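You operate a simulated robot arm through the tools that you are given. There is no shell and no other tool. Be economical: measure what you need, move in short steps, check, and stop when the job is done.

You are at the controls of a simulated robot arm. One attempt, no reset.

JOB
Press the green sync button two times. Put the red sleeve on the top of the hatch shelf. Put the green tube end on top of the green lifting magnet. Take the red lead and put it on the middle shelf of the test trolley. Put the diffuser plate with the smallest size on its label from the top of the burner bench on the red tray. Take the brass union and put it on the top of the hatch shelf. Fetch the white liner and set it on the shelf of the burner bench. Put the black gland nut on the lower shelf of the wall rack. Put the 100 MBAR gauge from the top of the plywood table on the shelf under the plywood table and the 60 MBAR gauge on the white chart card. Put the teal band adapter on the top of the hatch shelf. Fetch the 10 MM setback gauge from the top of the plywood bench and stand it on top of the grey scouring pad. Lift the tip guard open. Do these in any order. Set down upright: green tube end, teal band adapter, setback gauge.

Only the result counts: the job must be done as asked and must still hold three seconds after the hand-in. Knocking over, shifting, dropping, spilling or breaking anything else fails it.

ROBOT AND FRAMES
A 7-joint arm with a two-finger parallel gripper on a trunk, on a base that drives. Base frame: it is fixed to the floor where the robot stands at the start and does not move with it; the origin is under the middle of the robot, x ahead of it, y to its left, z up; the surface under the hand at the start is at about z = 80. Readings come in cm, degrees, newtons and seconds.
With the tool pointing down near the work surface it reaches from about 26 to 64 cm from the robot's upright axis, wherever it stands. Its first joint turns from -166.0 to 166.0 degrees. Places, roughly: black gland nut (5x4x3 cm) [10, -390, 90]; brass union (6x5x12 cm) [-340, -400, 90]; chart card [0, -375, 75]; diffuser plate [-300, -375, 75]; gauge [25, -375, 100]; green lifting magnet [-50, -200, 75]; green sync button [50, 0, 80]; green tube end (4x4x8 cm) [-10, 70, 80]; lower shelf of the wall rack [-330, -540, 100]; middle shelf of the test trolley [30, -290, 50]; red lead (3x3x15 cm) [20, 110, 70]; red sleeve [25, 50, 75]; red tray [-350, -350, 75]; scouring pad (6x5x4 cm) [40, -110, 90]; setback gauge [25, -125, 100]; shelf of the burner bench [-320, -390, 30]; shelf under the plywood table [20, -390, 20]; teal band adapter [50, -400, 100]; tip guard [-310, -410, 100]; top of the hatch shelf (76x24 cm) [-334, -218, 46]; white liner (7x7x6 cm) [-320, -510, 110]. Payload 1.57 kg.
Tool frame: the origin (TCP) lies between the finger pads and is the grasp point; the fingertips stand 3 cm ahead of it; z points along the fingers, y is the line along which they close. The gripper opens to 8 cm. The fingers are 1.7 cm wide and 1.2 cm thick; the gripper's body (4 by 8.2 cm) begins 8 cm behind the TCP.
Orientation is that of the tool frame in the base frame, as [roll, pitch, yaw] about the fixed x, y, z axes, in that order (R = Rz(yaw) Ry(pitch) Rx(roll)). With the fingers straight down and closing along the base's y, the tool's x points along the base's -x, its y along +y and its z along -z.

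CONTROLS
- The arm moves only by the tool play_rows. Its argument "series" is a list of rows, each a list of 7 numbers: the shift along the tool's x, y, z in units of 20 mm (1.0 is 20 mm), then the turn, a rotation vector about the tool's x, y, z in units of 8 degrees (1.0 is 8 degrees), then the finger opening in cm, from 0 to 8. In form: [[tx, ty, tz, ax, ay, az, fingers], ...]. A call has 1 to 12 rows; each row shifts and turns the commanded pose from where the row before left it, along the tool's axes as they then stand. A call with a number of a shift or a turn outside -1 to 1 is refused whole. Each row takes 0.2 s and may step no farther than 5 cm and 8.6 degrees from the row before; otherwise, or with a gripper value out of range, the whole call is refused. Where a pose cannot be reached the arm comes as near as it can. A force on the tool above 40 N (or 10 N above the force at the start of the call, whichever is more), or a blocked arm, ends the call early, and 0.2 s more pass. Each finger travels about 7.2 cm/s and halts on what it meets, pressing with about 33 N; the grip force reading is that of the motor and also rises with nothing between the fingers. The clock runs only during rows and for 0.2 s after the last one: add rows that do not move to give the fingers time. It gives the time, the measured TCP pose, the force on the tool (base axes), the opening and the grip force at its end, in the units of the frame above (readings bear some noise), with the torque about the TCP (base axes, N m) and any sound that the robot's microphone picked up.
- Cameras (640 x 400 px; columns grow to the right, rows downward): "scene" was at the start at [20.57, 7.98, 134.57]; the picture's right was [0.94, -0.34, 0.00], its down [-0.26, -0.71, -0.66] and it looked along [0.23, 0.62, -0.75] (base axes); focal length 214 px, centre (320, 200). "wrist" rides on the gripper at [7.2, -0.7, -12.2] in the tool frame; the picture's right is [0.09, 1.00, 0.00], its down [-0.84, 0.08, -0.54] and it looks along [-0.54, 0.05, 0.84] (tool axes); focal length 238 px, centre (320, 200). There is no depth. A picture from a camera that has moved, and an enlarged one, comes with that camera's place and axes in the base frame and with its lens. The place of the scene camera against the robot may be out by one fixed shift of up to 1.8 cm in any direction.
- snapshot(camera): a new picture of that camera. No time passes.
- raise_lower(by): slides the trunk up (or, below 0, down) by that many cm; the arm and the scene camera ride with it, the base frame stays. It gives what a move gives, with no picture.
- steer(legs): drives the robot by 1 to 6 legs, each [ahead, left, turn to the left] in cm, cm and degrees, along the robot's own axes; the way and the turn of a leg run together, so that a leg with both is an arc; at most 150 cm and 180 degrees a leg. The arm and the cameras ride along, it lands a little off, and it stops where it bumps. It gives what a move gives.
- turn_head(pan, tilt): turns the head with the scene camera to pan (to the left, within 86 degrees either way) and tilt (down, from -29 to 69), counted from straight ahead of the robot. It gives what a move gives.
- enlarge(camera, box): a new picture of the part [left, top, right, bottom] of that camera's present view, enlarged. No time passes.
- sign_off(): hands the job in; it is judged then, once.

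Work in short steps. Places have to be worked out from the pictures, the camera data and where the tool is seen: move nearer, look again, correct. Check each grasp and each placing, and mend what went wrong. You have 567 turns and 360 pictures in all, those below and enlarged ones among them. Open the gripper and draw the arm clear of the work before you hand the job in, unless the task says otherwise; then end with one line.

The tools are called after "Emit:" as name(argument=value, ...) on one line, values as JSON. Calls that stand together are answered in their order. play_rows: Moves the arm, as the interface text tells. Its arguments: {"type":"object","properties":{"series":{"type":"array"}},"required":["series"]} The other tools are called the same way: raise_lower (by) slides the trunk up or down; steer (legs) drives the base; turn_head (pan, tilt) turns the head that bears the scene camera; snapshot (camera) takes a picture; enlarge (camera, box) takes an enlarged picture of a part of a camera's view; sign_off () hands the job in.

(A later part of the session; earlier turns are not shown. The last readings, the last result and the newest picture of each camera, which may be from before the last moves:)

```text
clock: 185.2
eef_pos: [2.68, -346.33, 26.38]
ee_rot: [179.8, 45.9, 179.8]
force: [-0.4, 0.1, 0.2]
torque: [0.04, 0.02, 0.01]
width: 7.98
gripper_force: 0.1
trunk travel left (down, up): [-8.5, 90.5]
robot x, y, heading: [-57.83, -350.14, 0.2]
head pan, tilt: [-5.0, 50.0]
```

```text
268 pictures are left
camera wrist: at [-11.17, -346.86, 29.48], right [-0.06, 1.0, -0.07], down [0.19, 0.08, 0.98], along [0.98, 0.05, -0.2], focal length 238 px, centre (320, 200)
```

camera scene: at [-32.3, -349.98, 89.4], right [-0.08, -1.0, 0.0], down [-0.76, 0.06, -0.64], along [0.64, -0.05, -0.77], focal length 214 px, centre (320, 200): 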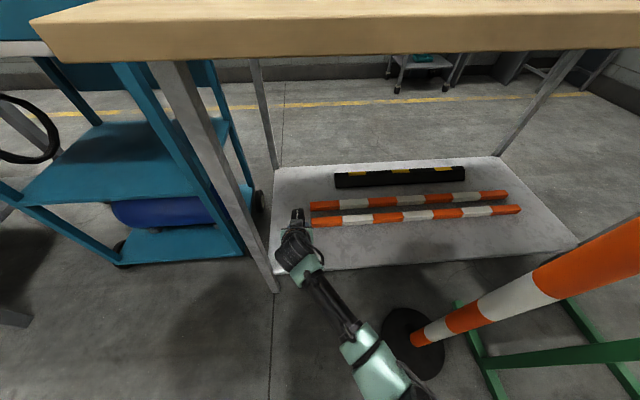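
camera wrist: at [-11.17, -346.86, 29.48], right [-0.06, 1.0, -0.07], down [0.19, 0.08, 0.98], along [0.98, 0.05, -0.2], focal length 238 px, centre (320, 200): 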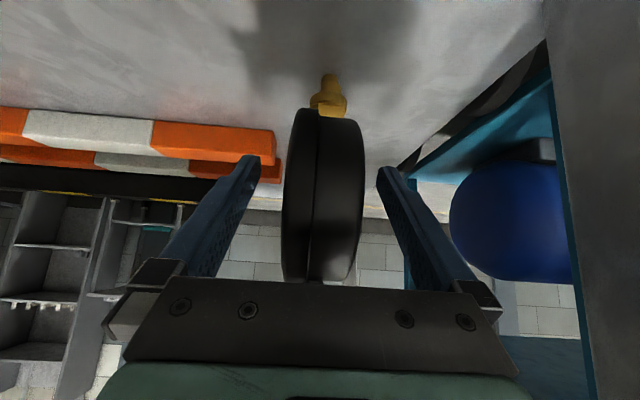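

It stands on the shelf. I retract along the tool axis and drive back.

Emit:
play_rows(series=[[0, 0, -0.5, 0, 0, 0, 8], [0, 0, -1, 0, 0, 0, 8], [0, 0, -1, 0, 0, 0, 8], [0, 0, -1, 0, 0, 0, 8], [0, 0, -1, 0, 0, 0, 8], [0, 0, -1, 0, 0, 0, 8], [0, 0, -1, 0, 0, 0, 8]])

Emit:
steer(legs=[[-35, 0, 0]])

Emit:
snapshot(camera="scene")

```text
clock: 186.8
eef_pos: [-6.64, -346.33, 35.38]
ee_rot: [180.0, 46.0, -179.9]
force: [-0.8, 0.7, 0.1]
torque: [0.01, -0.01, -0.02]
width: 7.99
gripper_force: 0.1
trunk travel left (down, up): [-8.5, 90.5]
robot x, y, heading: [-57.99, -350.08, 0.2]
head pan, tilt: [-5.0, 50.0]
```

```text
clock: 189.1
eef_pos: [-41.79, -346.48, 35.32]
ee_rot: [179.9, 45.9, 179.9]
force: [-0.2, -0.1, 0.3]
torque: [-0.02, -0.03, 0.0]
width: 8.01
gripper_force: 0.1
trunk travel left (down, up): [-8.5, 90.5]
robot x, y, heading: [-92.97, -350.4, 0.6]
head pan, tilt: [-5.0, 50.0]
```

```text
267 pictures are left
camera scene: at [-67.34, -350.19, 85.4], right [-0.08, -1.0, 0.0], down [-0.76, 0.06, -0.64], along [0.64, -0.05, -0.77], focal length 214 px, centre (320, 200)
```

scene: 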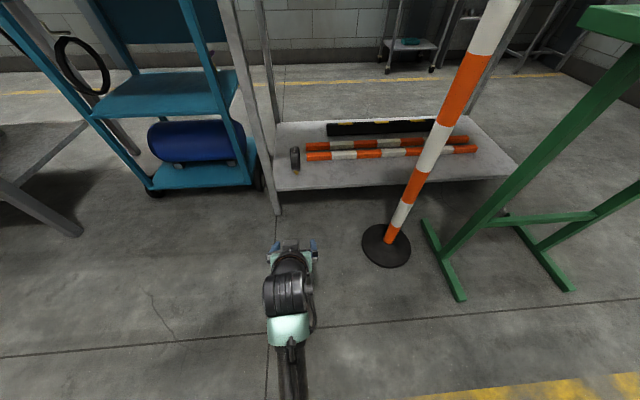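

The 100 gauge is on the shelf. Next the gland nut: I raise the trunk and straighten the hand.

Emit:
raise_lower(by=40)

Emit:
raise_lower(by=25)

Emit:
play_rows(series=[[0, 0, -0.5, 0, 1, 0, 8], [0, 0, -0.5, 0, 1, 0, 8], [0, 0, -0.5, 0, 1, 0, 8], [0, 0, 0, 0, 1, 0, 8], [0, 0, 0, 0, 1, 0, 8], [0, 0, 0, 0, 0.74, 0, 8]])

Emit:
steer(legs=[[58, 0, 0], [0, -30, 0]])

Emit:
snapshot(camera="wrist")

```text
clock: 192.9
eef_pos: [-41.64, -346.49, 75.26]
ee_rot: [179.9, 45.9, 180.0]
force: [-0.3, 0.9, -0.2]
torque: [0.02, 0.02, -0.01]
width: 8.01
gripper_force: 0.1
trunk travel left (down, up): [-48.5, 50.5]
robot x, y, heading: [-92.77, -350.23, 0.4]
head pan, tilt: [-5.0, 50.0]
```

```text
clock: 195.5
eef_pos: [-41.64, -346.51, 100.33]
ee_rot: [-180.0, 45.9, -180.0]
force: [0.2, 0.6, 0.8]
torque: [0.01, -0.03, 0.0]
width: 8.02
gripper_force: 0.1
trunk travel left (down, up): [-73.5, 25.5]
robot x, y, heading: [-92.91, -350.24, 0.1]
head pan, tilt: [-5.0, 50.0]
```

```text
clock: 196.9
eef_pos: [-43.66, -346.57, 102.7]
ee_rot: [-179.8, -0.2, 179.9]
force: [0.7, 0.2, -0.1]
torque: [-0.01, 0.01, 0.02]
width: 7.99
gripper_force: 0.1
trunk travel left (down, up): [-73.5, 25.5]
robot x, y, heading: [-92.75, -349.96, 0.3]
head pan, tilt: [-5.0, 50.0]
```

```text
clock: 201.3
eef_pos: [14.67, -362.33, 102.73]
ee_rot: [179.7, -0.1, -179.6]
force: [-0.4, 0.0, 0.1]
torque: [0.07, -0.02, -0.01]
width: 8.0
gripper_force: 0.0
trunk travel left (down, up): [-73.5, 25.5]
robot x, y, heading: [-34.53, -365.89, 0.6]
head pan, tilt: [-5.0, 50.0]
stopped in leg 2: the robot was blocked; the commanded pose is now the measured one
```

```text
266 pictures are left
camera wrist: at [7.51, -362.99, 114.73], right [-0.1, 1.0, 0.01], down [0.84, 0.08, 0.54], along [0.54, 0.06, -0.84], focal length 238 px, centre (320, 200)
```

wrist: 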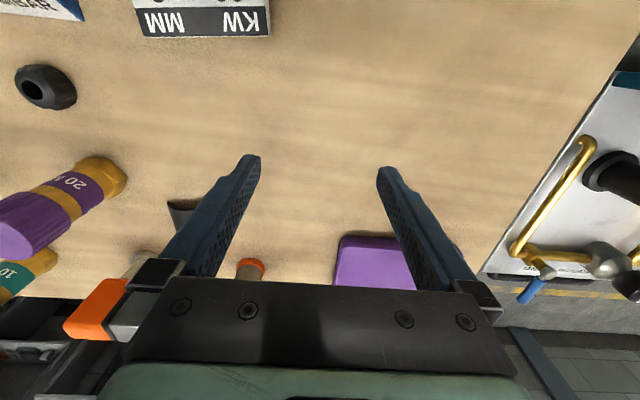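

The second leg was blocked. I check what is there — post and gauge — before anything else.

Emit:
turn_head(pan=-60, tilt=60)

Emit:
snapshot(camera="scene")

```text
clock: 202.5
eef_pos: [14.71, -361.99, 102.6]
ee_rot: [-180.0, 0.1, -179.5]
force: [0.7, 0.1, -0.2]
torque: [-0.02, 0.01, 0.03]
width: 8.01
gripper_force: 0.1
trunk travel left (down, up): [-73.5, 25.5]
robot x, y, heading: [-34.41, -366.25, 0.8]
head pan, tilt: [-60.0, 60.0]
```

```text
265 pictures are left
camera scene: at [-13.29, -370.96, 149.15], right [-0.86, -0.51, 0.0], down [-0.44, 0.74, -0.5], along [0.26, -0.43, -0.87], focal length 214 px, centre (320, 200)
```

scene: 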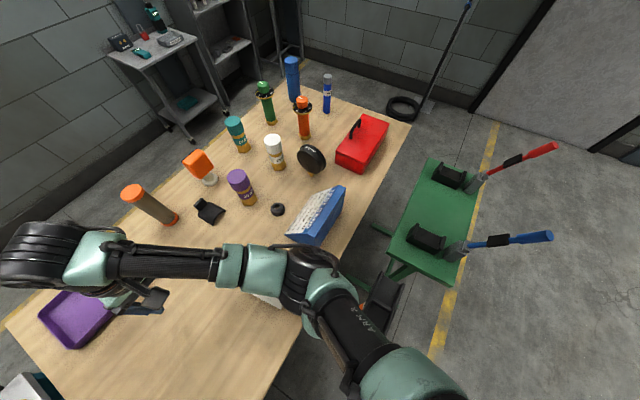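

The forearm hides the card and gauge; it may have touched something. I back away left and look.

Emit:
steer(legs=[[0, 15, 0]])

Emit:
turn_head(pan=-35, tilt=60)

Emit:
snapshot(camera="scene")

```text
clock: 203.9
eef_pos: [14.59, -346.74, 102.59]
ee_rot: [180.0, 0.1, -179.6]
force: [-0.2, -0.2, -0.7]
torque: [-0.04, 0.01, -0.04]
width: 7.98
gripper_force: 0.0
trunk travel left (down, up): [-73.5, 25.5]
robot x, y, heading: [-34.73, -351.28, 0.8]
head pan, tilt: [-60.0, 60.0]
```

```text
clock: 204.8
eef_pos: [14.53, -346.79, 102.77]
ee_rot: [179.8, 0.0, -179.5]
force: [1.6, 0.2, -0.1]
torque: [-0.03, -0.01, 0.01]
width: 8.0
gripper_force: 0.0
trunk travel left (down, up): [-73.5, 25.5]
robot x, y, heading: [-34.61, -350.95, 0.9]
head pan, tilt: [-35.0, 60.0]
```

```text
264 pictures are left
camera scene: at [-11.39, -353.93, 149.15], right [-0.56, -0.83, 0.0], down [-0.72, 0.49, -0.5], along [0.41, -0.28, -0.87], focal length 214 px, centre (320, 200)
```

scene: 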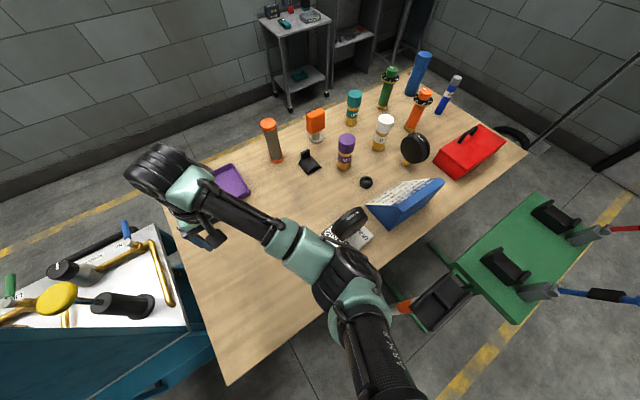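

Emit:
enlarge(camera="scene", box=[290, 180, 490, 330])

```text
2.67 times, centred on (390, 255) of scene
camera zoom: at [-11.39, -353.93, 149.15], right [-0.56, -0.83, 0.0], down [-0.72, 0.49, -0.5], along [0.41, -0.28, -0.87], focal length 572 px, centre (133, 53)
```

zoom: 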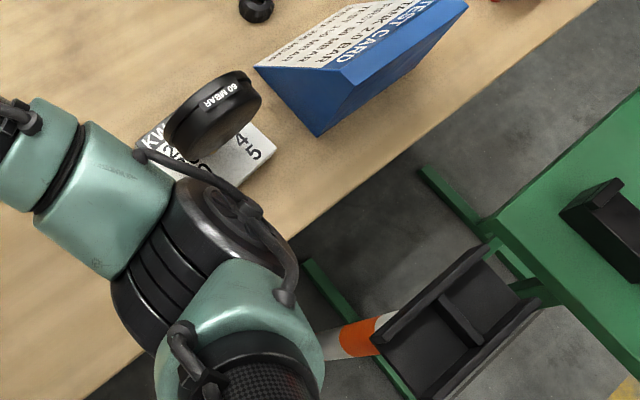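

The gauge still seems to stand, but I want a clean view. I back off 40 cm and look again.

Emit:
steer(legs=[[-45, 0, 0]])

Emit:
turn_head(pan=-15, tilt=35)

Emit:
enlarge(camera="scene", box=[240, 150, 480, 300])

Emit:
snapshot(camera="scene")

```text
clock: 207.5
eef_pos: [-29.79, -347.32, 102.64]
ee_rot: [179.9, -0.1, -179.5]
force: [0.9, 0.5, 0.2]
torque: [-0.01, -0.01, 0.0]
width: 7.99
gripper_force: 0.0
trunk travel left (down, up): [-73.5, 25.5]
robot x, y, heading: [-79.02, -351.95, 0.7]
head pan, tilt: [-35.0, 60.0]
```

```text
clock: 208.4
eef_pos: [-29.87, -347.35, 102.57]
ee_rot: [179.9, 0.0, -179.5]
force: [0.9, -0.1, 0.5]
torque: [0.05, -0.01, 0.0]
width: 7.99
gripper_force: 0.1
trunk travel left (down, up): [-73.5, 25.5]
robot x, y, heading: [-79.12, -352.05, 0.6]
head pan, tilt: [-15.0, 35.0]
```

```text
2.67 times, centred on (360, 225) of scene
camera zoom: at [-52.7, -352.91, 152.57], right [-0.25, -0.97, 0.0], down [-0.56, 0.14, -0.82], along [0.79, -0.2, -0.57], focal length 572 px, centre (213, 133)
```

zoom: 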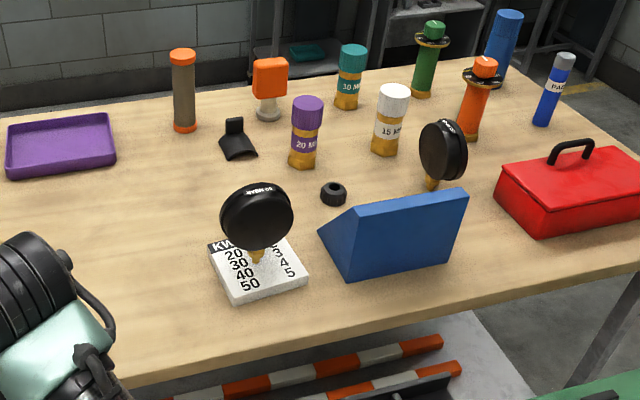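

```text
261 pictures are left
camera scene: at [-52.7, -352.91, 152.57], right [-0.25, -0.97, 0.0], down [-0.56, 0.14, -0.82], along [0.79, -0.2, -0.57], focal length 214 px, centre (320, 200)
```

scene: 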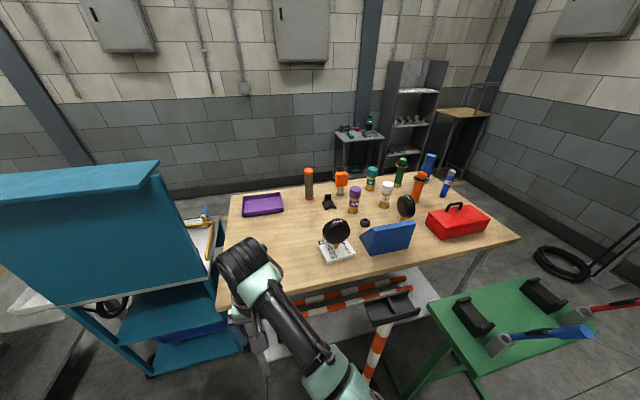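

Gauge 60 stands untouched and the post is in place; the upper arm was likely stopped at the post's tray. I raise the trunk 20 cm so the elbow hangs higher, and approach from the north part of the table instead.

Emit:
raise_lower(by=20)

Emit:
steer(legs=[[62, 8, 0]])

Emit:
play_rows(series=[[0.75, -1, 0.3, 0, 0, 0, 8], [0.75, -1, 0.3, 0, 0, 0, 8], [0.75, -1, 0.3, 0, 0, 0, 8], [0.75, -1, 0.3, 0, 0, 0, 8], [0.75, -1, 0.3, 0, 0, 0, 8], [0.75, -1, 0.3, 0, 0, 0, 8], [0.75, -1, 0.3, 0, 0, 0, 8], [0.75, -1, 0.3, 0, 0, 0, 8], [0.75, -1, 0.3, 0, 0, 0, 8], [0.75, -1, 0.3, 0, 0, 0, 8], [0.75, -1, 0.3, 0, 0, 0, 8], [0.75, -1, 0, 0, 0, 0, 8]])

Emit:
snapshot(camera="wrist")

Emit:
snapshot(camera="scene")

```text
clock: 210.5
eef_pos: [-29.95, -347.23, 122.69]
ee_rot: [179.9, 0.0, -179.5]
force: [0.1, 0.0, 1.3]
torque: [-0.02, 0.01, 0.0]
width: 7.98
gripper_force: 0.1
trunk travel left (down, up): [-93.5, 5.5]
robot x, y, heading: [-78.83, -351.9, 1.0]
head pan, tilt: [-15.0, 35.0]
```

```text
clock: 214.1
eef_pos: [28.06, -340.68, 122.72]
ee_rot: [180.0, 0.1, 179.7]
force: [-0.6, 0.4, -0.5]
torque: [0.0, 0.01, 0.0]
width: 7.98
gripper_force: 0.1
trunk travel left (down, up): [-93.5, 5.5]
robot x, y, heading: [-21.39, -344.12, 0.2]
head pan, tilt: [-15.0, 35.0]
stopped in leg 1: the robot was blocked; the commanded pose is now the measured one
```

```text
clock: 216.7
eef_pos: [10.1, -364.61, 116.09]
ee_rot: [-179.9, 0.0, 179.9]
force: [0.0, -0.1, -0.1]
torque: [0.01, -0.01, 0.02]
width: 7.99
gripper_force: 0.0
trunk travel left (down, up): [-93.5, 5.5]
robot x, y, heading: [-20.6, -344.55, -0.2]
head pan, tilt: [-15.0, 35.0]
```

```text
260 pictures are left
camera wrist: at [2.95, -365.19, 128.03], right [-0.09, 1.0, 0.0], down [0.84, 0.07, 0.54], along [0.54, 0.05, -0.84], focal length 238 px, centre (320, 200)
```

wrist: 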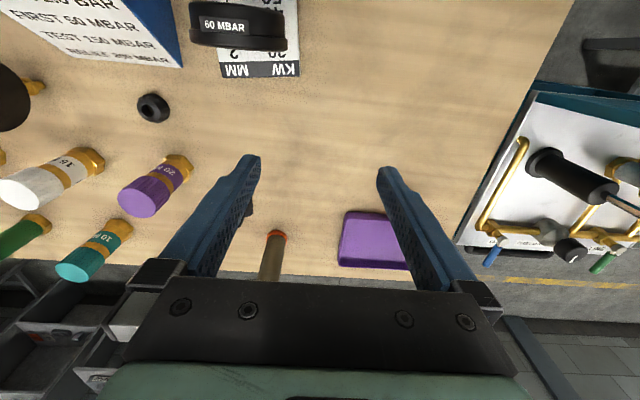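

```text
259 pictures are left
camera scene: at [5.34, -345.85, 172.58], right [-0.26, -0.97, 0.0], down [-0.55, 0.15, -0.82], along [0.79, -0.21, -0.57], focal length 214 px, centre (320, 200)
```

scene: 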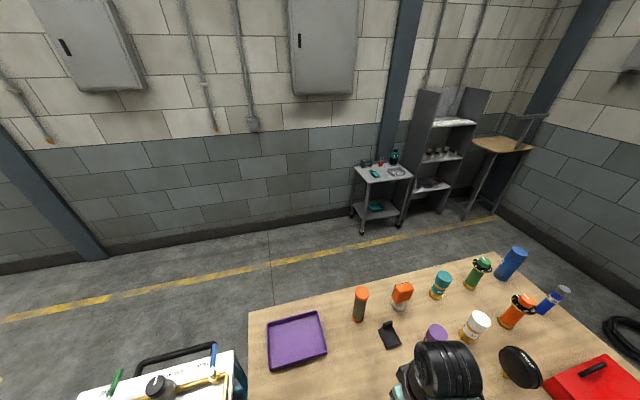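

Blocked again at x≈-21: evidently an invisible low base of about 15 cm radius meets the table's shelf. The nut at [13.6, -391.5] is reachable from here though; I move over it.

Emit:
play_rows(series=[[-0.14, -1, 0, 0, 0, 0, 8], [-0.14, -1, 0, 0, 0, 0, 8], [-0.14, -1, 0, 0, 0, 0, 8], [-0.14, -1, 0, 0, 0, 0, 8], [-0.14, -1, 0, 0, 0, 0, 8], [-0.14, -1, 0, 0, 0, 0, 8], [-0.14, -1, 0, 0, 0, 0, 8], [-0.14, -1, 0, 0, 0, 0, 8], [-0.14, -1, 0, 0, 0, 0, 8], [-0.14, -1, 0, 0, 0, 0, 8], [-0.14, -1, 0, 0, 0, 0, 8], [-0.14, -1, 0, 0, 0, 0, 8]])

Emit:
snapshot(camera="wrist")

```text
clock: 219.2
eef_pos: [13.53, -388.61, 115.91]
ee_rot: [180.0, 0.0, 179.7]
force: [0.7, -0.9, -0.6]
torque: [-0.02, 0.02, 0.03]
width: 8.04
gripper_force: 0.0
trunk travel left (down, up): [-93.5, 5.5]
robot x, y, heading: [-21.22, -344.09, 0.0]
head pan, tilt: [-15.0, 35.0]
```

```text
258 pictures are left
camera wrist: at [6.33, -389.17, 128.01], right [-0.09, 1.0, 0.0], down [0.84, 0.07, 0.54], along [0.54, 0.05, -0.84], focal length 238 px, centre (320, 200)
```

wrist: 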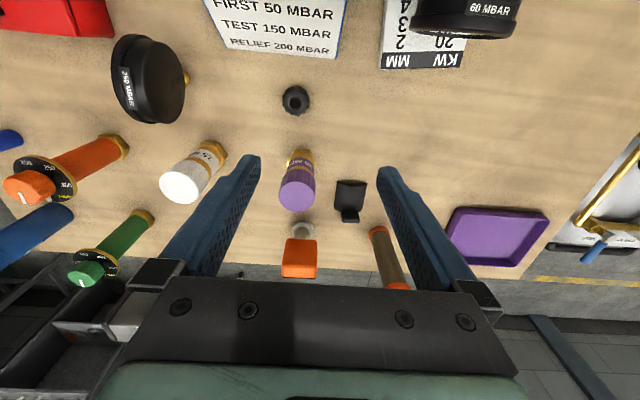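

Nut at about [13.8, -392.3]. I descend to z 95 over it and look.

Emit:
play_rows(series=[[-0.05, -0.95, 0, 0, 0, 0, 8], [-0.05, -0.9, 0.4, 0, 0, 0, 8], [0, 0, 1, 0, 0, 0, 8], [0, 0, 1, 0, 0, 0, 8], [0, 0, 1, 0, 0, 0, 8], [0, 0, 1, 0, 0, 0, 8], [0, 0, 1, 0, 0, 0, 8], [0, 0, 1, 0, 0, 0, 8], [0, 0, 1, 0, 0, 0, 8], [0, 0, 1, 0, 0, 0, 8], [0, 0, 1, 0, 0, 0, 8], [0, 0, 1, 0, 0, 0, 8]])

Emit:
snapshot(camera="wrist")

```text
clock: 221.8
eef_pos: [12.0, -386.99, 101.04]
ee_rot: [180.0, -0.1, 179.8]
force: [0.3, -0.3, 0.5]
torque: [0.01, 0.03, -0.01]
width: 8.01
gripper_force: 0.2
out of reach, approached as far as the arm can: row 5, 6, 7, 8, 9, 10, 11, 12
trunk travel left (down, up): [-93.5, 5.5]
robot x, y, heading: [-20.73, -344.21, 0.1]
head pan, tilt: [-15.0, 35.0]
```

```text
257 pictures are left
camera wrist: at [4.75, -387.62, 113.06], right [-0.09, 1.0, 0.0], down [0.84, 0.08, 0.54], along [0.54, 0.05, -0.84], focal length 238 px, centre (320, 200)
```

wrist: 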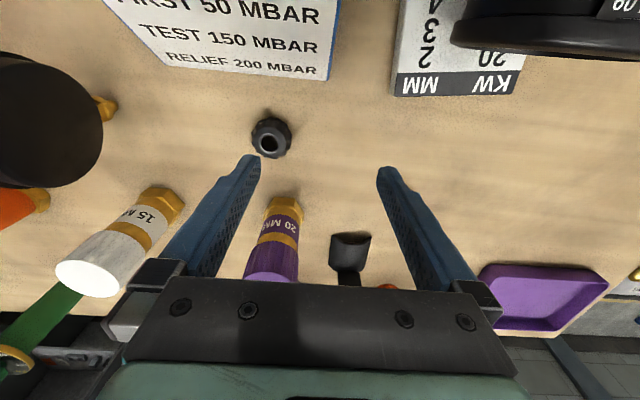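

The raised trunk limits the downward reach. I lift the hand 14 cm, then lower the trunk 14 instead.

Emit:
play_rows(series=[[0, 0, -1, 0, 0, 0, 8], [0, 0, -1, 0, 0, 0, 8], [0, 0, -1, 0, 0, 0, 8], [0, 0, -1, 0, 0, 0, 8], [0, 0, -1, 0, 0, 0, 8], [0, 0, -1, 0, 0, 0, 8], [0, 0, -1, 0, 0, 0, 8], [0, 0, 0, 0, 0, 0, 8]])

Emit:
raise_lower(by=-13)

Emit:
snapshot(camera="wrist")

```text
clock: 223.7
eef_pos: [11.96, -386.93, 115.05]
ee_rot: [179.9, -0.1, 179.8]
force: [-0.1, 0.0, -0.3]
torque: [0.02, 0.01, -0.02]
width: 8.0
gripper_force: 0.1
trunk travel left (down, up): [-93.5, 5.5]
robot x, y, heading: [-21.16, -344.09, 0.0]
head pan, tilt: [-15.0, 35.0]
```

```text
clock: 225.2
eef_pos: [11.9, -387.12, 102.06]
ee_rot: [-180.0, 0.0, 179.8]
force: [0.4, 0.4, 0.4]
torque: [-0.03, 0.0, -0.01]
width: 7.98
gripper_force: 0.0
trunk travel left (down, up): [-80.5, 18.5]
robot x, y, heading: [-21.1, -343.81, 0.2]
head pan, tilt: [-15.0, 35.0]
```

```text
256 pictures are left
camera wrist: at [4.73, -387.56, 114.07], right [-0.09, 1.0, 0.0], down [0.84, 0.07, 0.54], along [0.54, 0.05, -0.84], focal length 238 px, centre (320, 200)
```

wrist: 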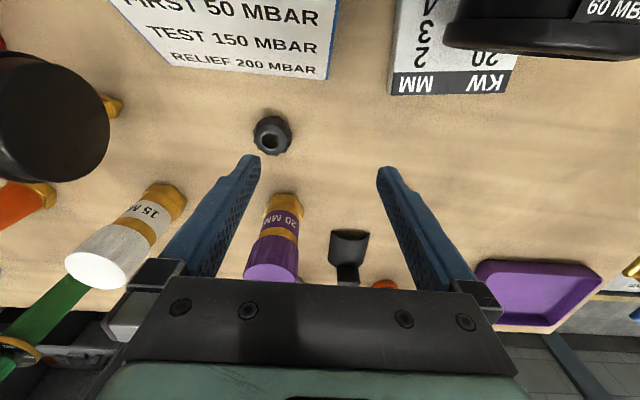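

Nut at [13.5, -392.2]. I centre and descend to z≈89.3.

Emit:
play_rows(series=[[-0.3, -0.85, 0.3, 0, 0, 0, 8], [-0.3, -0.85, 0.3, 0, 0, 0, 8], [-0.25, -0.85, 0.4, 0, 0, 0, 8], [0, 0, 1, 0, 0, 0, 8], [0, 0, 1, 0, 0, 0, 8], [0, 0, 1, 0, 0, 0, 8]])

Emit:
snapshot(camera="wrist")

```text
clock: 226.6
eef_pos: [13.09, -390.73, 94.61]
ee_rot: [-180.0, 0.0, 179.9]
force: [-0.6, -0.4, 0.4]
torque: [0.0, -0.02, 0.02]
width: 8.01
gripper_force: 0.1
out of reach, approached as far as the arm can: row 5, 6
trunk travel left (down, up): [-80.5, 18.5]
robot x, y, heading: [-21.26, -344.45, -0.0]
head pan, tilt: [-15.0, 35.0]
```

```text
255 pictures are left
camera wrist: at [5.82, -391.4, 106.7], right [-0.09, 1.0, 0.0], down [0.84, 0.08, 0.54], along [0.54, 0.05, -0.84], focal length 238 px, centre (320, 200)
```

wrist: 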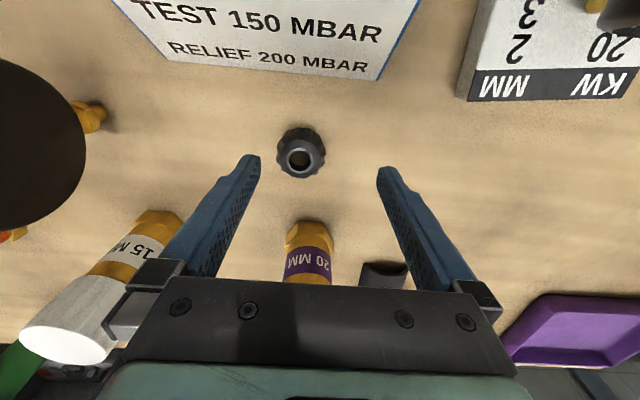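

I lower the trunk 3, shift -y 1.5, then lower the rest.

Emit:
raise_lower(by=-3)

Emit:
play_rows(series=[[-0.05, -0.4, 0, 0, 0, 0, 8], [-0.05, -0.4, 0, 0, 0, 0, 8], [0, 0, 0.3, 0, 0, 0, 8], [0, 0, 0.4, 0, 0, 0, 8]])

Emit:
snapshot(camera="wrist")

```text
clock: 227.4
eef_pos: [13.06, -390.78, 91.62]
ee_rot: [180.0, 0.0, 179.8]
force: [0.0, 0.3, -0.7]
torque: [0.0, 0.01, 0.01]
width: 8.01
gripper_force: 0.1
trunk travel left (down, up): [-77.5, 21.5]
robot x, y, heading: [-21.0, -343.95, 0.2]
head pan, tilt: [-15.0, 35.0]
```

```text
clock: 228.4
eef_pos: [12.53, -390.77, 91.22]
ee_rot: [-180.0, 0.1, 179.8]
force: [-0.1, -1.0, -0.7]
torque: [-0.02, 0.0, 0.02]
width: 7.98
gripper_force: 0.0
out of reach, approached as far as the arm can: row 1, 2, 4
trunk travel left (down, up): [-77.5, 21.5]
robot x, y, heading: [-21.14, -344.37, -0.0]
head pan, tilt: [-15.0, 35.0]
```

```text
254 pictures are left
camera wrist: at [5.19, -391.33, 103.17], right [-0.09, 1.0, 0.0], down [0.84, 0.07, 0.54], along [0.54, 0.05, -0.84], focal length 238 px, centre (320, 200)
```

wrist: 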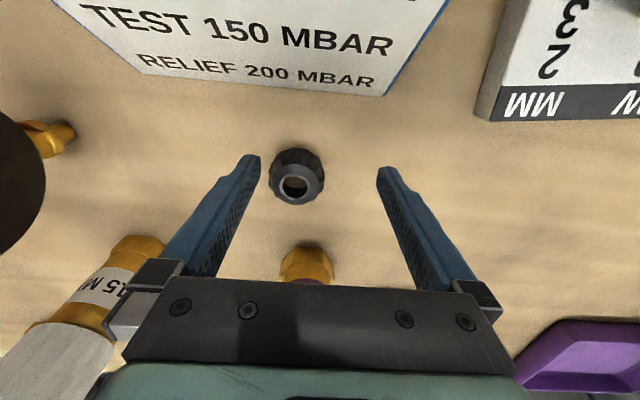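

At the reach limit; I drive the base 2 cm right to bring the hand over the nut.

Emit:
steer(legs=[[0, -2.2, 0]])

Emit:
play_rows(series=[[-0.2, 0, 0, 0, 0, 0, 8], [-0.2, 0, 0.4, 0, 0, 0, 8], [0, 0, 0.4, 0, 0, 0, 8]])

Emit:
snapshot(camera="wrist")

```text
clock: 229.2
eef_pos: [12.46, -392.93, 91.12]
ee_rot: [180.0, 0.1, 179.9]
force: [0.1, -0.4, 0.4]
torque: [-0.01, 0.02, 0.03]
width: 7.98
gripper_force: 0.0
trunk travel left (down, up): [-77.5, 21.5]
robot x, y, heading: [-20.74, -346.31, -0.0]
head pan, tilt: [-15.0, 35.0]
```

```text
clock: 230.0
eef_pos: [12.84, -392.11, 89.97]
ee_rot: [-180.0, 0.1, 179.9]
force: [-0.3, -0.5, -0.3]
torque: [0.0, -0.02, -0.03]
width: 8.0
gripper_force: 0.1
out of reach, approached as far as the arm can: row 2
trunk travel left (down, up): [-77.5, 21.5]
robot x, y, heading: [-21.31, -346.43, 0.2]
head pan, tilt: [-15.0, 35.0]
```

```text
253 pictures are left
camera wrist: at [5.68, -392.72, 102.01], right [-0.09, 1.0, 0.0], down [0.84, 0.08, 0.54], along [0.54, 0.05, -0.84], focal length 238 px, centre (320, 200)
```

wrist: 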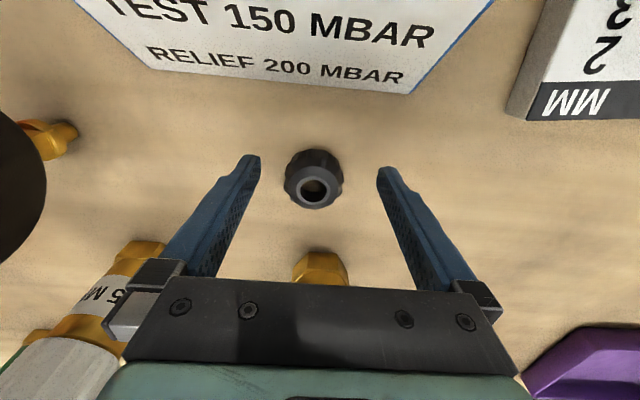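

Centred. Lower 0.9 and close.

Emit:
raise_lower(by=-0.9)

Emit:
play_rows(series=[[0, 0, 0, 0, 0, 0, 6], [0, 0, 0, 0, 0, 0, 4], [0, 0, 0, 0, 0, 0, 2], [0, 0, 0, 0, 0, 0, 1], [0, 0, 0, 0, 0, 0, 1], [0, 0, 0, 0, 0, 0, 1]])

Emit:
raise_lower(by=8)

Emit:
snapshot(camera="wrist")

```text
clock: 230.6
eef_pos: [12.93, -392.12, 89.05]
ee_rot: [-179.9, 0.0, 179.9]
force: [-0.3, 0.3, 0.1]
torque: [0.01, 0.07, 0.0]
width: 8.0
gripper_force: 0.1
trunk travel left (down, up): [-76.6, 22.4]
robot x, y, heading: [-21.13, -346.33, 0.4]
head pan, tilt: [-15.0, 35.0]
```

```text
clock: 232.0
eef_pos: [12.96, -392.21, 89.11]
ee_rot: [180.0, 0.0, 179.9]
force: [0.0, -0.1, 0.1]
torque: [0.02, 0.01, 0.0]
width: 1.01
gripper_force: 0.0
trunk travel left (down, up): [-76.6, 22.4]
robot x, y, heading: [-20.92, -346.54, 0.2]
head pan, tilt: [-15.0, 35.0]
```

```text
clock: 233.1
eef_pos: [12.97, -392.18, 97.0]
ee_rot: [180.0, 0.0, 179.9]
force: [1.0, 0.7, 0.1]
torque: [0.0, 0.05, 0.01]
width: 1.0
gripper_force: 0.0
trunk travel left (down, up): [-84.6, 14.4]
robot x, y, heading: [-21.18, -346.55, 0.0]
head pan, tilt: [-15.0, 35.0]
```

```text
252 pictures are left
camera wrist: at [5.69, -392.75, 109.09], right [-0.09, 1.0, 0.0], down [0.84, 0.07, 0.54], along [0.54, 0.05, -0.84], focal length 238 px, centre (320, 200)
```

wrist: 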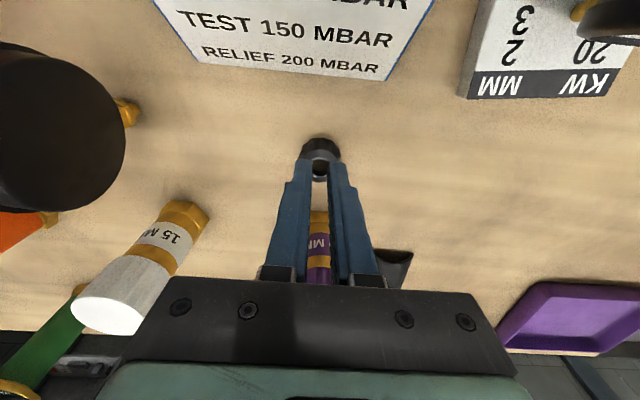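

The fingers closed just above the nut, which is lower than thought. I open, shift x +0.8, and go lower, feeling for the table.

Emit:
play_rows(series=[[0, 0, 0, 0, 0, 0, 8], [0, 0, 0, 0, 0, 0, 8], [0, 0, 0, 0, 0, 0, 8], [0, 0, 0, 0, 0, 0, 8]])

Emit:
raise_lower(by=-9.5)

Emit:
play_rows(series=[[-0.4, 0, -0.1, 0, 0, 0, 8], [0, 0, 0, 0, 0, 0, 8]])

Emit:
snapshot(camera="wrist")

```text
clock: 234.1
eef_pos: [12.93, -392.2, 97.06]
ee_rot: [180.0, 0.0, 179.9]
force: [-1.0, 0.1, 0.0]
torque: [-0.02, 0.02, -0.03]
width: 8.0
gripper_force: 0.1
trunk travel left (down, up): [-84.6, 14.4]
robot x, y, heading: [-20.85, -346.62, 0.2]
head pan, tilt: [-15.0, 35.0]
```

```text
clock: 235.4
eef_pos: [13.01, -392.27, 88.03]
ee_rot: [-179.7, 0.2, 179.9]
force: [-3.8, -0.5, 27.7]
torque: [1.28, 0.21, 0.22]
width: 8.0
gripper_force: 0.1
trunk travel left (down, up): [-75.1, 23.9]
robot x, y, heading: [-21.14, -346.41, 0.1]
head pan, tilt: [-15.0, 35.0]
```

```text
clock: 236.0
eef_pos: [13.69, -391.86, 88.09]
ee_rot: [180.0, 0.2, 179.9]
force: [-7.9, -3.1, 22.2]
torque: [0.86, 0.45, 0.29]
width: 7.77
gripper_force: 0.1
trunk travel left (down, up): [-75.1, 23.9]
robot x, y, heading: [-21.14, -346.61, 0.3]
head pan, tilt: [-15.0, 35.0]
```

```text
251 pictures are left
camera wrist: at [6.41, -392.4, 100.01], right [-0.09, 1.0, 0.0], down [0.84, 0.08, 0.54], along [0.54, 0.05, -0.84], focal length 238 px, centre (320, 200)
```

wrist: 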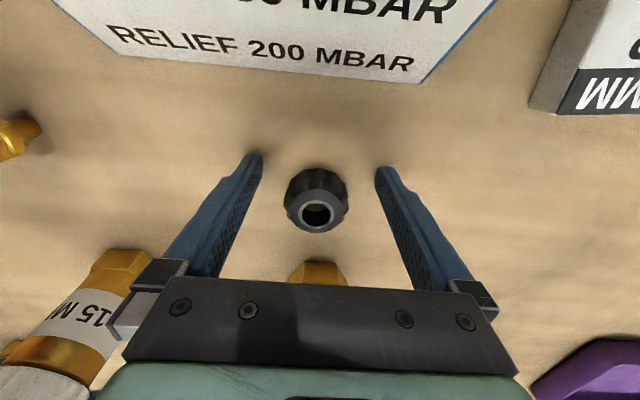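

The fingertips are on the table (z≈85); the nut is centred further out at x≈14.8. I lift 0.7 cm and move x +1.1.

Emit:
play_rows(series=[[0, 0, -0.35, 0, 0, 0, 8], [-0.3, 0, 0, 0, 0, 0, 8], [-0.3, 0, 0, 0, 0, 0, 8], [0, 0, 0, 0, 0, 0, 8]])

Emit:
snapshot(camera="wrist")

```text
clock: 237.0
eef_pos: [14.7, -391.75, 88.65]
ee_rot: [179.9, 0.0, 179.9]
force: [-0.2, 0.6, 0.2]
torque: [0.03, 0.03, 0.0]
width: 8.0
gripper_force: 0.0
out of reach, approached as far as the arm can: row 2
trunk travel left (down, up): [-75.1, 23.9]
robot x, y, heading: [-21.0, -346.4, 0.3]
head pan, tilt: [-15.0, 35.0]
```

```text
250 pictures are left
camera wrist: at [7.48, -392.27, 100.72], right [-0.09, 1.0, 0.0], down [0.84, 0.08, 0.54], along [0.54, 0.05, -0.84], focal length 238 px, centre (320, 200)
```

wrist: 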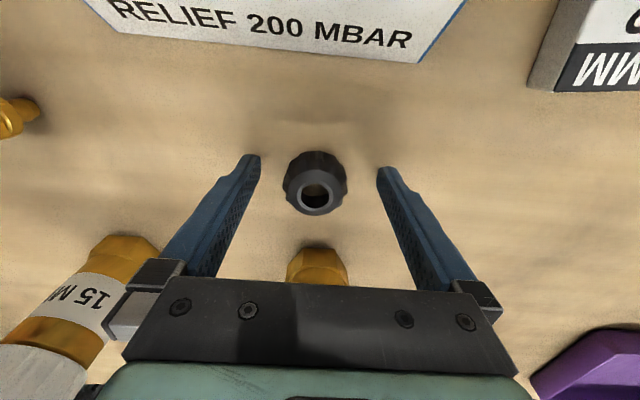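

Good. Closing.

Emit:
play_rows(series=[[0, 0, 0.1, 0, 0, 0, 6], [0, 0, 0, 0, 0, 0, 4], [0, 0, 0, 0, 0, 0, 2], [0, 0, 0, 0, 0, 0, 1], [0, 0, 0, 0, 0, 0, 1], [0, 0, 0, 0, 0, 0, 1]])

Emit:
raise_lower(by=10)

Emit:
snapshot(camera="wrist")

```text
clock: 238.4
eef_pos: [14.75, -391.56, 88.46]
ee_rot: [-179.9, 0.0, 179.9]
force: [-0.3, -0.1, 0.2]
torque: [0.03, 0.03, 0.04]
width: 3.92
gripper_force: 33.0
trunk travel left (down, up): [-75.1, 23.9]
robot x, y, heading: [-20.83, -346.36, 0.2]
head pan, tilt: [-15.0, 35.0]
```

```text
clock: 239.8
eef_pos: [14.77, -391.74, 98.54]
ee_rot: [-180.0, 0.0, 180.0]
force: [-0.2, 0.3, -0.3]
torque: [0.0, 0.01, -0.01]
width: 3.92
gripper_force: 32.7
trunk travel left (down, up): [-85.1, 13.9]
robot x, y, heading: [-21.08, -346.55, 0.1]
head pan, tilt: [-15.0, 35.0]
```

```text
249 pictures are left
camera wrist: at [7.45, -392.23, 110.56], right [-0.09, 1.0, 0.0], down [0.84, 0.07, 0.54], along [0.54, 0.05, -0.84], focal length 238 px, centre (320, 200)
```

wrist: 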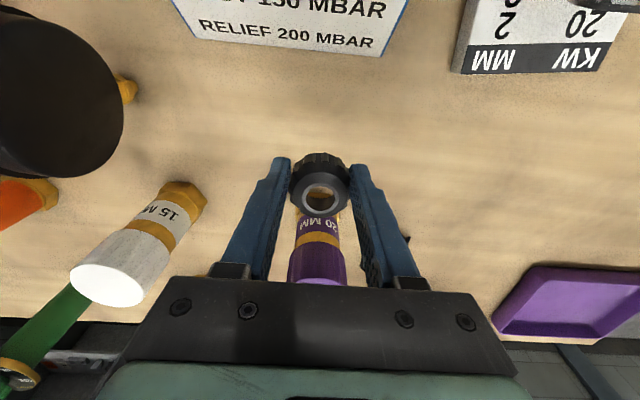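

Nut held. I raise, swing the hand back north over the table, then drive out.

Emit:
raise_lower(by=12)

Emit:
play_rows(series=[[0, 1, 0, 0, 0, 0, 1], [0, 1, 0, 0, 0, 0, 1], [0, 1, 0, 0, 0, 0, 1], [0, 1, 0, 0, 0, 0, 1], [0, 1, 0, 0, 0, 0, 1], [0, 1, 0, 0, 0, 0, 1], [0, 1, 0, 0, 0, 0, 1], [0, 1, 0, 0, 0, 0, 1], [0, 1, 0, 0, 0, 0, 1], [0, 1, 0, 0, 0, 0, 1], [0, 1, 0, 0, 0, 0, 1], [0, 1, 0, 0, 0, 0, 1]])

Emit:
play_rows(series=[[0, 1, 0, 0, 0, 0, 1], [0, 1, 0, 0, 0, 0, 1], [0, 1, 0, 0, 0, 0, 1], [0, 1, 0, 0, 0, 0, 1], [0, 1, 0, 0, 0, 0, 1], [0, 1, 0, 0, 0, 0, 1], [0, 1, 0, 0, 0, 0, 1], [0, 1, 0, 0, 0, 0, 1]])

Emit:
steer(legs=[[-100, 0, 0]])

Emit:
turn_head(pan=-86, tilt=15)

Emit:
snapshot(camera="scene")

```text
clock: 241.2
eef_pos: [14.64, -391.75, 110.57]
ee_rot: [-179.9, 0.0, 179.9]
force: [-0.1, 0.4, -0.5]
torque: [-0.03, 0.02, 0.01]
width: 3.92
gripper_force: 33.0
trunk travel left (down, up): [-97.1, 1.9]
robot x, y, heading: [-20.92, -346.48, 0.3]
head pan, tilt: [-15.0, 35.0]
```

```text
clock: 243.8
eef_pos: [23.5, -377.45, 102.92]
ee_rot: [179.9, 0.0, 179.9]
force: [0.0, -0.2, -0.6]
torque: [0.0, 0.0, -0.02]
width: 3.88
gripper_force: 33.1
out of reach, approached as far as the arm can: row 1, 2, 3, 4, 5, 6, 7, 8, 9, 10, 11, 12
trunk travel left (down, up): [-97.1, 1.9]
robot x, y, heading: [-21.04, -346.63, -0.0]
head pan, tilt: [-15.0, 35.0]
```

```text
clock: 245.7
eef_pos: [28.02, -364.0, 98.87]
ee_rot: [179.9, -0.2, 179.8]
force: [1.4, 0.6, -0.4]
torque: [0.0, 0.01, -0.01]
width: 3.88
gripper_force: 33.2
out of reach, approached as far as the arm can: row 1, 2, 3, 4, 5, 6, 7, 8
trunk travel left (down, up): [-97.1, 1.9]
robot x, y, heading: [-20.9, -346.3, -0.1]
head pan, tilt: [-15.0, 35.0]
```

```text
clock: 250.8
eef_pos: [-71.79, -364.15, 98.88]
ee_rot: [179.9, -0.2, 179.5]
force: [0.3, 0.8, -0.4]
torque: [0.02, 0.02, 0.01]
width: 3.87
gripper_force: 33.2
trunk travel left (down, up): [-97.1, 1.9]
robot x, y, heading: [-120.51, -346.32, -0.7]
head pan, tilt: [-15.0, 35.0]
```

```text
clock: 252.2
eef_pos: [-71.82, -364.24, 98.81]
ee_rot: [179.9, -0.2, 179.4]
force: [-1.2, 0.2, -0.3]
torque: [-0.06, -0.02, 0.0]
width: 3.87
gripper_force: 32.6
trunk travel left (down, up): [-97.1, 1.9]
robot x, y, heading: [-120.86, -346.3, -0.2]
head pan, tilt: [-85.9, 15.0]
```

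```text
248 pictures are left
camera scene: at [-102.1, -355.0, 179.37], right [-1.0, -0.07, 0.0], down [-0.02, 0.26, -0.97], along [0.06, -0.96, -0.26], focal length 214 px, centre (320, 200)
```

scene: 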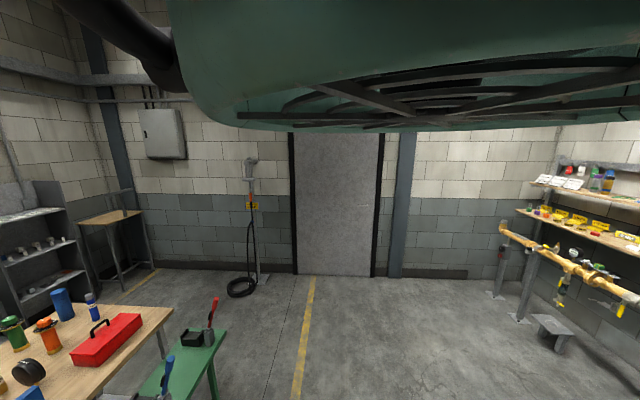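

The arm followed a lower arc than intended (trunk too high for its reach). I check that nothing on the table was disturbed.

Emit:
turn_head(pan=-10, tilt=25)

Emit:
enlarge(camera="scene", box=[220, 160, 460, 310])

```text
clock: 253.7
eef_pos: [-71.91, -364.28, 98.88]
ee_rot: [179.9, -0.3, 179.4]
force: [0.3, -0.3, -0.3]
torque: [-0.03, 0.0, 0.01]
width: 3.85
gripper_force: 32.5
trunk travel left (down, up): [-97.1, 1.9]
robot x, y, heading: [-120.28, -346.59, -0.4]
head pan, tilt: [-10.0, 25.0]
```

```text
2.67 times, centred on (340, 235) of scene
camera zoom: at [-93.66, -347.35, 177.75], right [-0.18, -0.98, 0.0], down [-0.42, 0.08, -0.91], along [0.89, -0.16, -0.42], focal length 572 px, centre (267, 107)
```

zoom: 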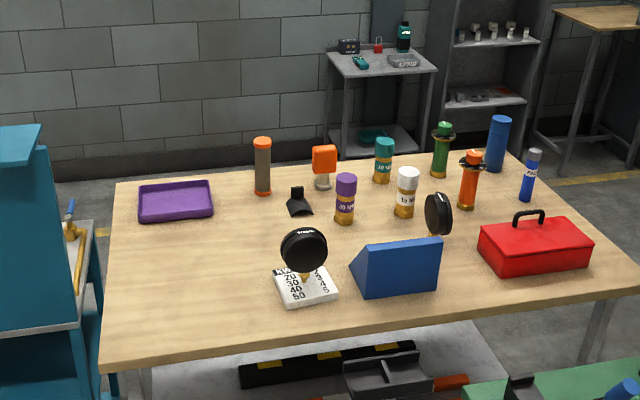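

Everything stands as before. Now to the wall rack: lower the trunk to a normal height, back off and turn round to face west.

Emit:
raise_lower(by=-15)

Emit:
steer(legs=[[-40, 0, 0], [0, 0, -90], [0, 0, -90]])

Emit:
turn_head(pan=30, tilt=20)

Emit:
snapshot(camera="scene")

Emit:
turn_head(pan=-30, tilt=20)

Emit:
snapshot(camera="scene")

```text
clock: 255.5
eef_pos: [-71.78, -364.17, 83.92]
ee_rot: [180.0, -0.2, 179.4]
force: [-0.4, -0.1, -0.3]
torque: [0.04, 0.02, 0.03]
width: 3.82
gripper_force: 32.7
trunk travel left (down, up): [-82.1, 16.9]
robot x, y, heading: [-120.37, -346.08, -0.3]
head pan, tilt: [-10.0, 25.0]
```

```text
clock: 265.6
eef_pos: [-209.21, -327.68, 83.95]
ee_rot: [179.9, -0.2, -1.0]
force: [-0.7, 0.3, -0.6]
torque: [-0.01, 0.0, -0.01]
width: 1.03
gripper_force: 0.2
trunk travel left (down, up): [-82.1, 16.9]
robot x, y, heading: [-160.6, -345.92, 179.5]
head pan, tilt: [-10.0, 25.0]
```

```text
clock: 266.7
eef_pos: [-209.31, -327.49, 83.85]
ee_rot: [179.8, -0.2, -1.0]
force: [0.8, 0.6, 1.1]
torque: [-0.01, -0.03, 0.0]
width: 1.01
gripper_force: 0.0
trunk travel left (down, up): [-82.1, 16.9]
robot x, y, heading: [-160.95, -345.9, 179.5]
head pan, tilt: [30.0, 20.0]
```

```text
246 pictures are left
camera scene: at [-184.94, -349.57, 163.56], right [-0.49, 0.87, 0.0], down [0.3, 0.17, -0.94], along [-0.82, -0.46, -0.34], focal length 214 px, centre (320, 200)
```

scene: 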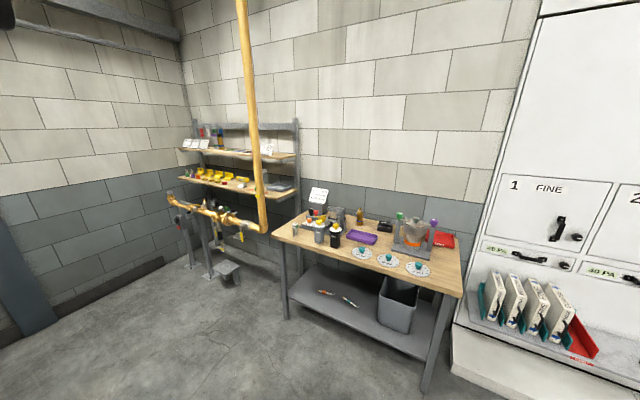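

```text
clock: 268.0
eef_pos: [-209.39, -327.51, 83.96]
ee_rot: [179.9, -0.1, -1.0]
force: [0.2, -0.4, -0.2]
torque: [-0.01, 0.01, 0.0]
width: 0.99
gripper_force: 0.1
trunk travel left (down, up): [-82.1, 16.9]
robot x, y, heading: [-160.69, -346.23, 179.3]
head pan, tilt: [-30.0, 20.0]
```

```text
245 pictures are left
camera scene: at [-184.82, -340.28, 163.56], right [0.51, 0.86, 0.0], down [0.29, -0.17, -0.94], along [-0.81, 0.48, -0.34], focal length 214 px, centre (320, 200)
```

scene: 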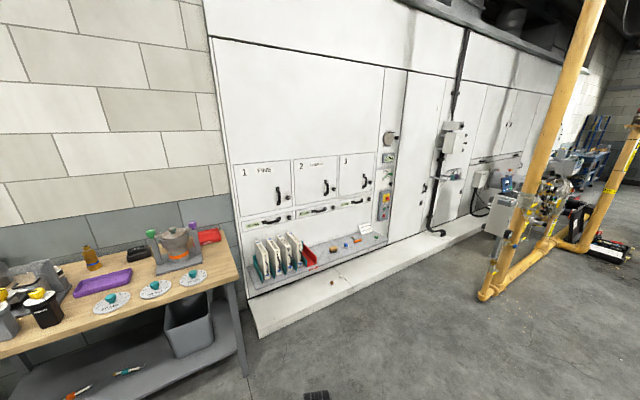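

The nut slipped out during the turn (width now 1.0). It must be on the floor nearby; I search with the head tilted down.

Emit:
turn_head(pan=0, tilt=60)

Emit:
snapshot(camera="scene")

Emit:
turn_head(pan=70, tilt=45)

Emit:
snapshot(camera="scene")

Emit:
turn_head(pan=-70, tilt=45)

Emit:
snapshot(camera="scene")

```text
clock: 269.1
eef_pos: [-209.31, -327.69, 83.94]
ee_rot: [180.0, -0.1, -1.0]
force: [-0.7, -0.3, 1.0]
torque: [0.0, -0.03, 0.01]
width: 1.0
gripper_force: 0.0
trunk travel left (down, up): [-82.1, 16.9]
robot x, y, heading: [-160.89, -345.55, 179.2]
head pan, tilt: [0.0, 60.0]
```

```text
244 pictures are left
camera scene: at [-183.48, -344.94, 157.75], right [0.01, 1.0, 0.0], down [0.87, -0.01, -0.5], along [-0.5, 0.01, -0.87], focal length 214 px, centre (320, 200)
```

scene: 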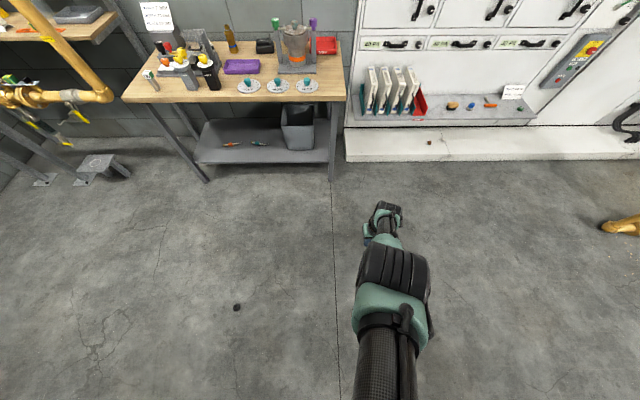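

```text
clock: 270.5
eef_pos: [-209.25, -327.63, 83.95]
ee_rot: [179.9, -0.1, -1.0]
force: [-0.3, -0.4, -0.1]
torque: [-0.01, 0.0, -0.01]
width: 0.99
gripper_force: 0.0
trunk travel left (down, up): [-82.1, 16.9]
robot x, y, heading: [-160.56, -346.17, 179.2]
head pan, tilt: [70.0, 45.0]
```

```text
243 pictures are left
camera scene: at [-179.7, -352.63, 159.69], right [-0.94, 0.35, 0.0], down [0.25, 0.66, -0.71], along [-0.25, -0.66, -0.71], focal length 214 px, centre (320, 200)
```

scene: 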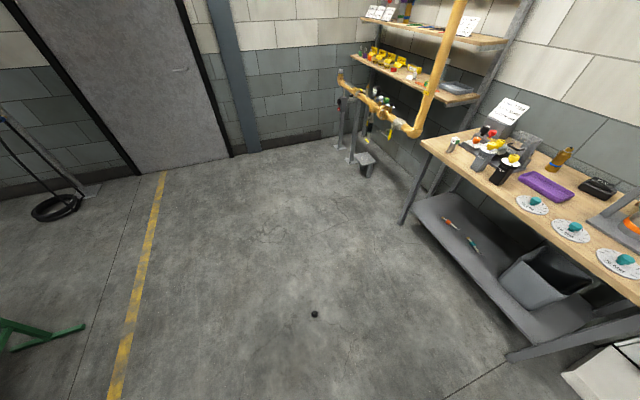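

```text
clock: 272.7
eef_pos: [-209.36, -327.65, 83.85]
ee_rot: [179.8, -0.2, -0.9]
force: [-0.6, 0.4, 0.7]
torque: [0.02, 0.0, 0.01]
width: 1.0
gripper_force: 0.0
trunk travel left (down, up): [-82.1, 16.9]
robot x, y, heading: [-160.54, -345.67, 179.4]
head pan, tilt: [-70.0, 45.0]
```

```text
242 pictures are left
camera scene: at [-179.5, -337.35, 159.69], right [0.94, 0.33, 0.0], down [0.23, -0.67, -0.71], along [-0.23, 0.67, -0.71], focal length 214 px, centre (320, 200)
```

scene: 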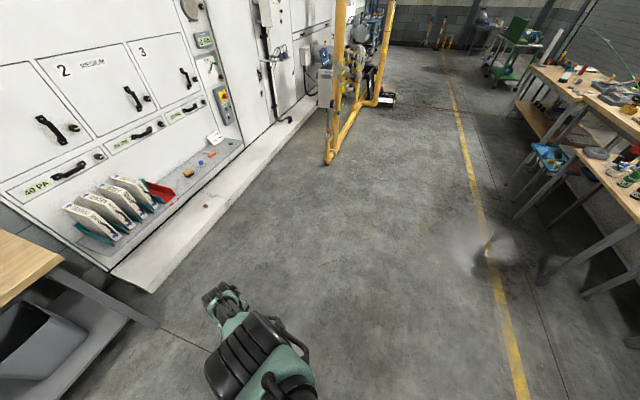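

The nut lies on the floor at about [-192, -398]. I drive to bring it in front, then lower the trunk and look with the wrist camera.

Emit:
steer(legs=[[-8, 60, 0]])

Emit:
raise_lower(by=-40)

Emit:
play_rows(series=[[0, 0, 0, 0, 0, 0, 4], [0, 0, 0, 0, 0, 0, 8], [0, 0, 0, 0, 0, 0, 8]])

Emit:
snapshot(camera="wrist")

```text
clock: 276.1
eef_pos: [-202.06, -387.73, 83.84]
ee_rot: [179.9, -0.3, -1.3]
force: [0.3, -0.1, -0.1]
torque: [0.02, 0.01, 0.0]
width: 1.0
gripper_force: 0.1
trunk travel left (down, up): [-82.1, 16.9]
robot x, y, heading: [-153.76, -406.3, 179.0]
head pan, tilt: [-70.0, 45.0]
```

```text
clock: 280.0
eef_pos: [-202.14, -387.79, 43.95]
ee_rot: [179.9, -0.3, -1.3]
force: [0.2, -0.2, 0.6]
torque: [-0.02, -0.01, -0.04]
width: 1.0
gripper_force: 0.0
trunk travel left (down, up): [-42.1, 56.9]
robot x, y, heading: [-153.4, -405.97, 178.9]
head pan, tilt: [-70.0, 45.0]
```

```text
clock: 280.8
eef_pos: [-202.1, -387.57, 43.92]
ee_rot: [179.9, -0.2, -1.4]
force: [-0.1, 0.1, 0.3]
torque: [0.02, 0.02, -0.01]
width: 8.0
gripper_force: 0.1
trunk travel left (down, up): [-42.1, 56.9]
robot x, y, heading: [-153.49, -406.26, 178.9]
head pan, tilt: [-70.0, 45.0]
```

```text
241 pictures are left
camera wrist: at [-195.04, -387.03, 55.95], right [0.07, -1.0, 0.0], down [-0.84, -0.06, 0.54], along [-0.54, -0.04, -0.84], focal length 238 px, centre (320, 200)
```

wrist: 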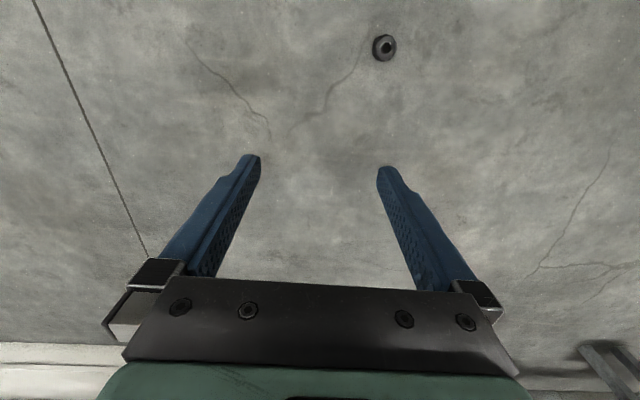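

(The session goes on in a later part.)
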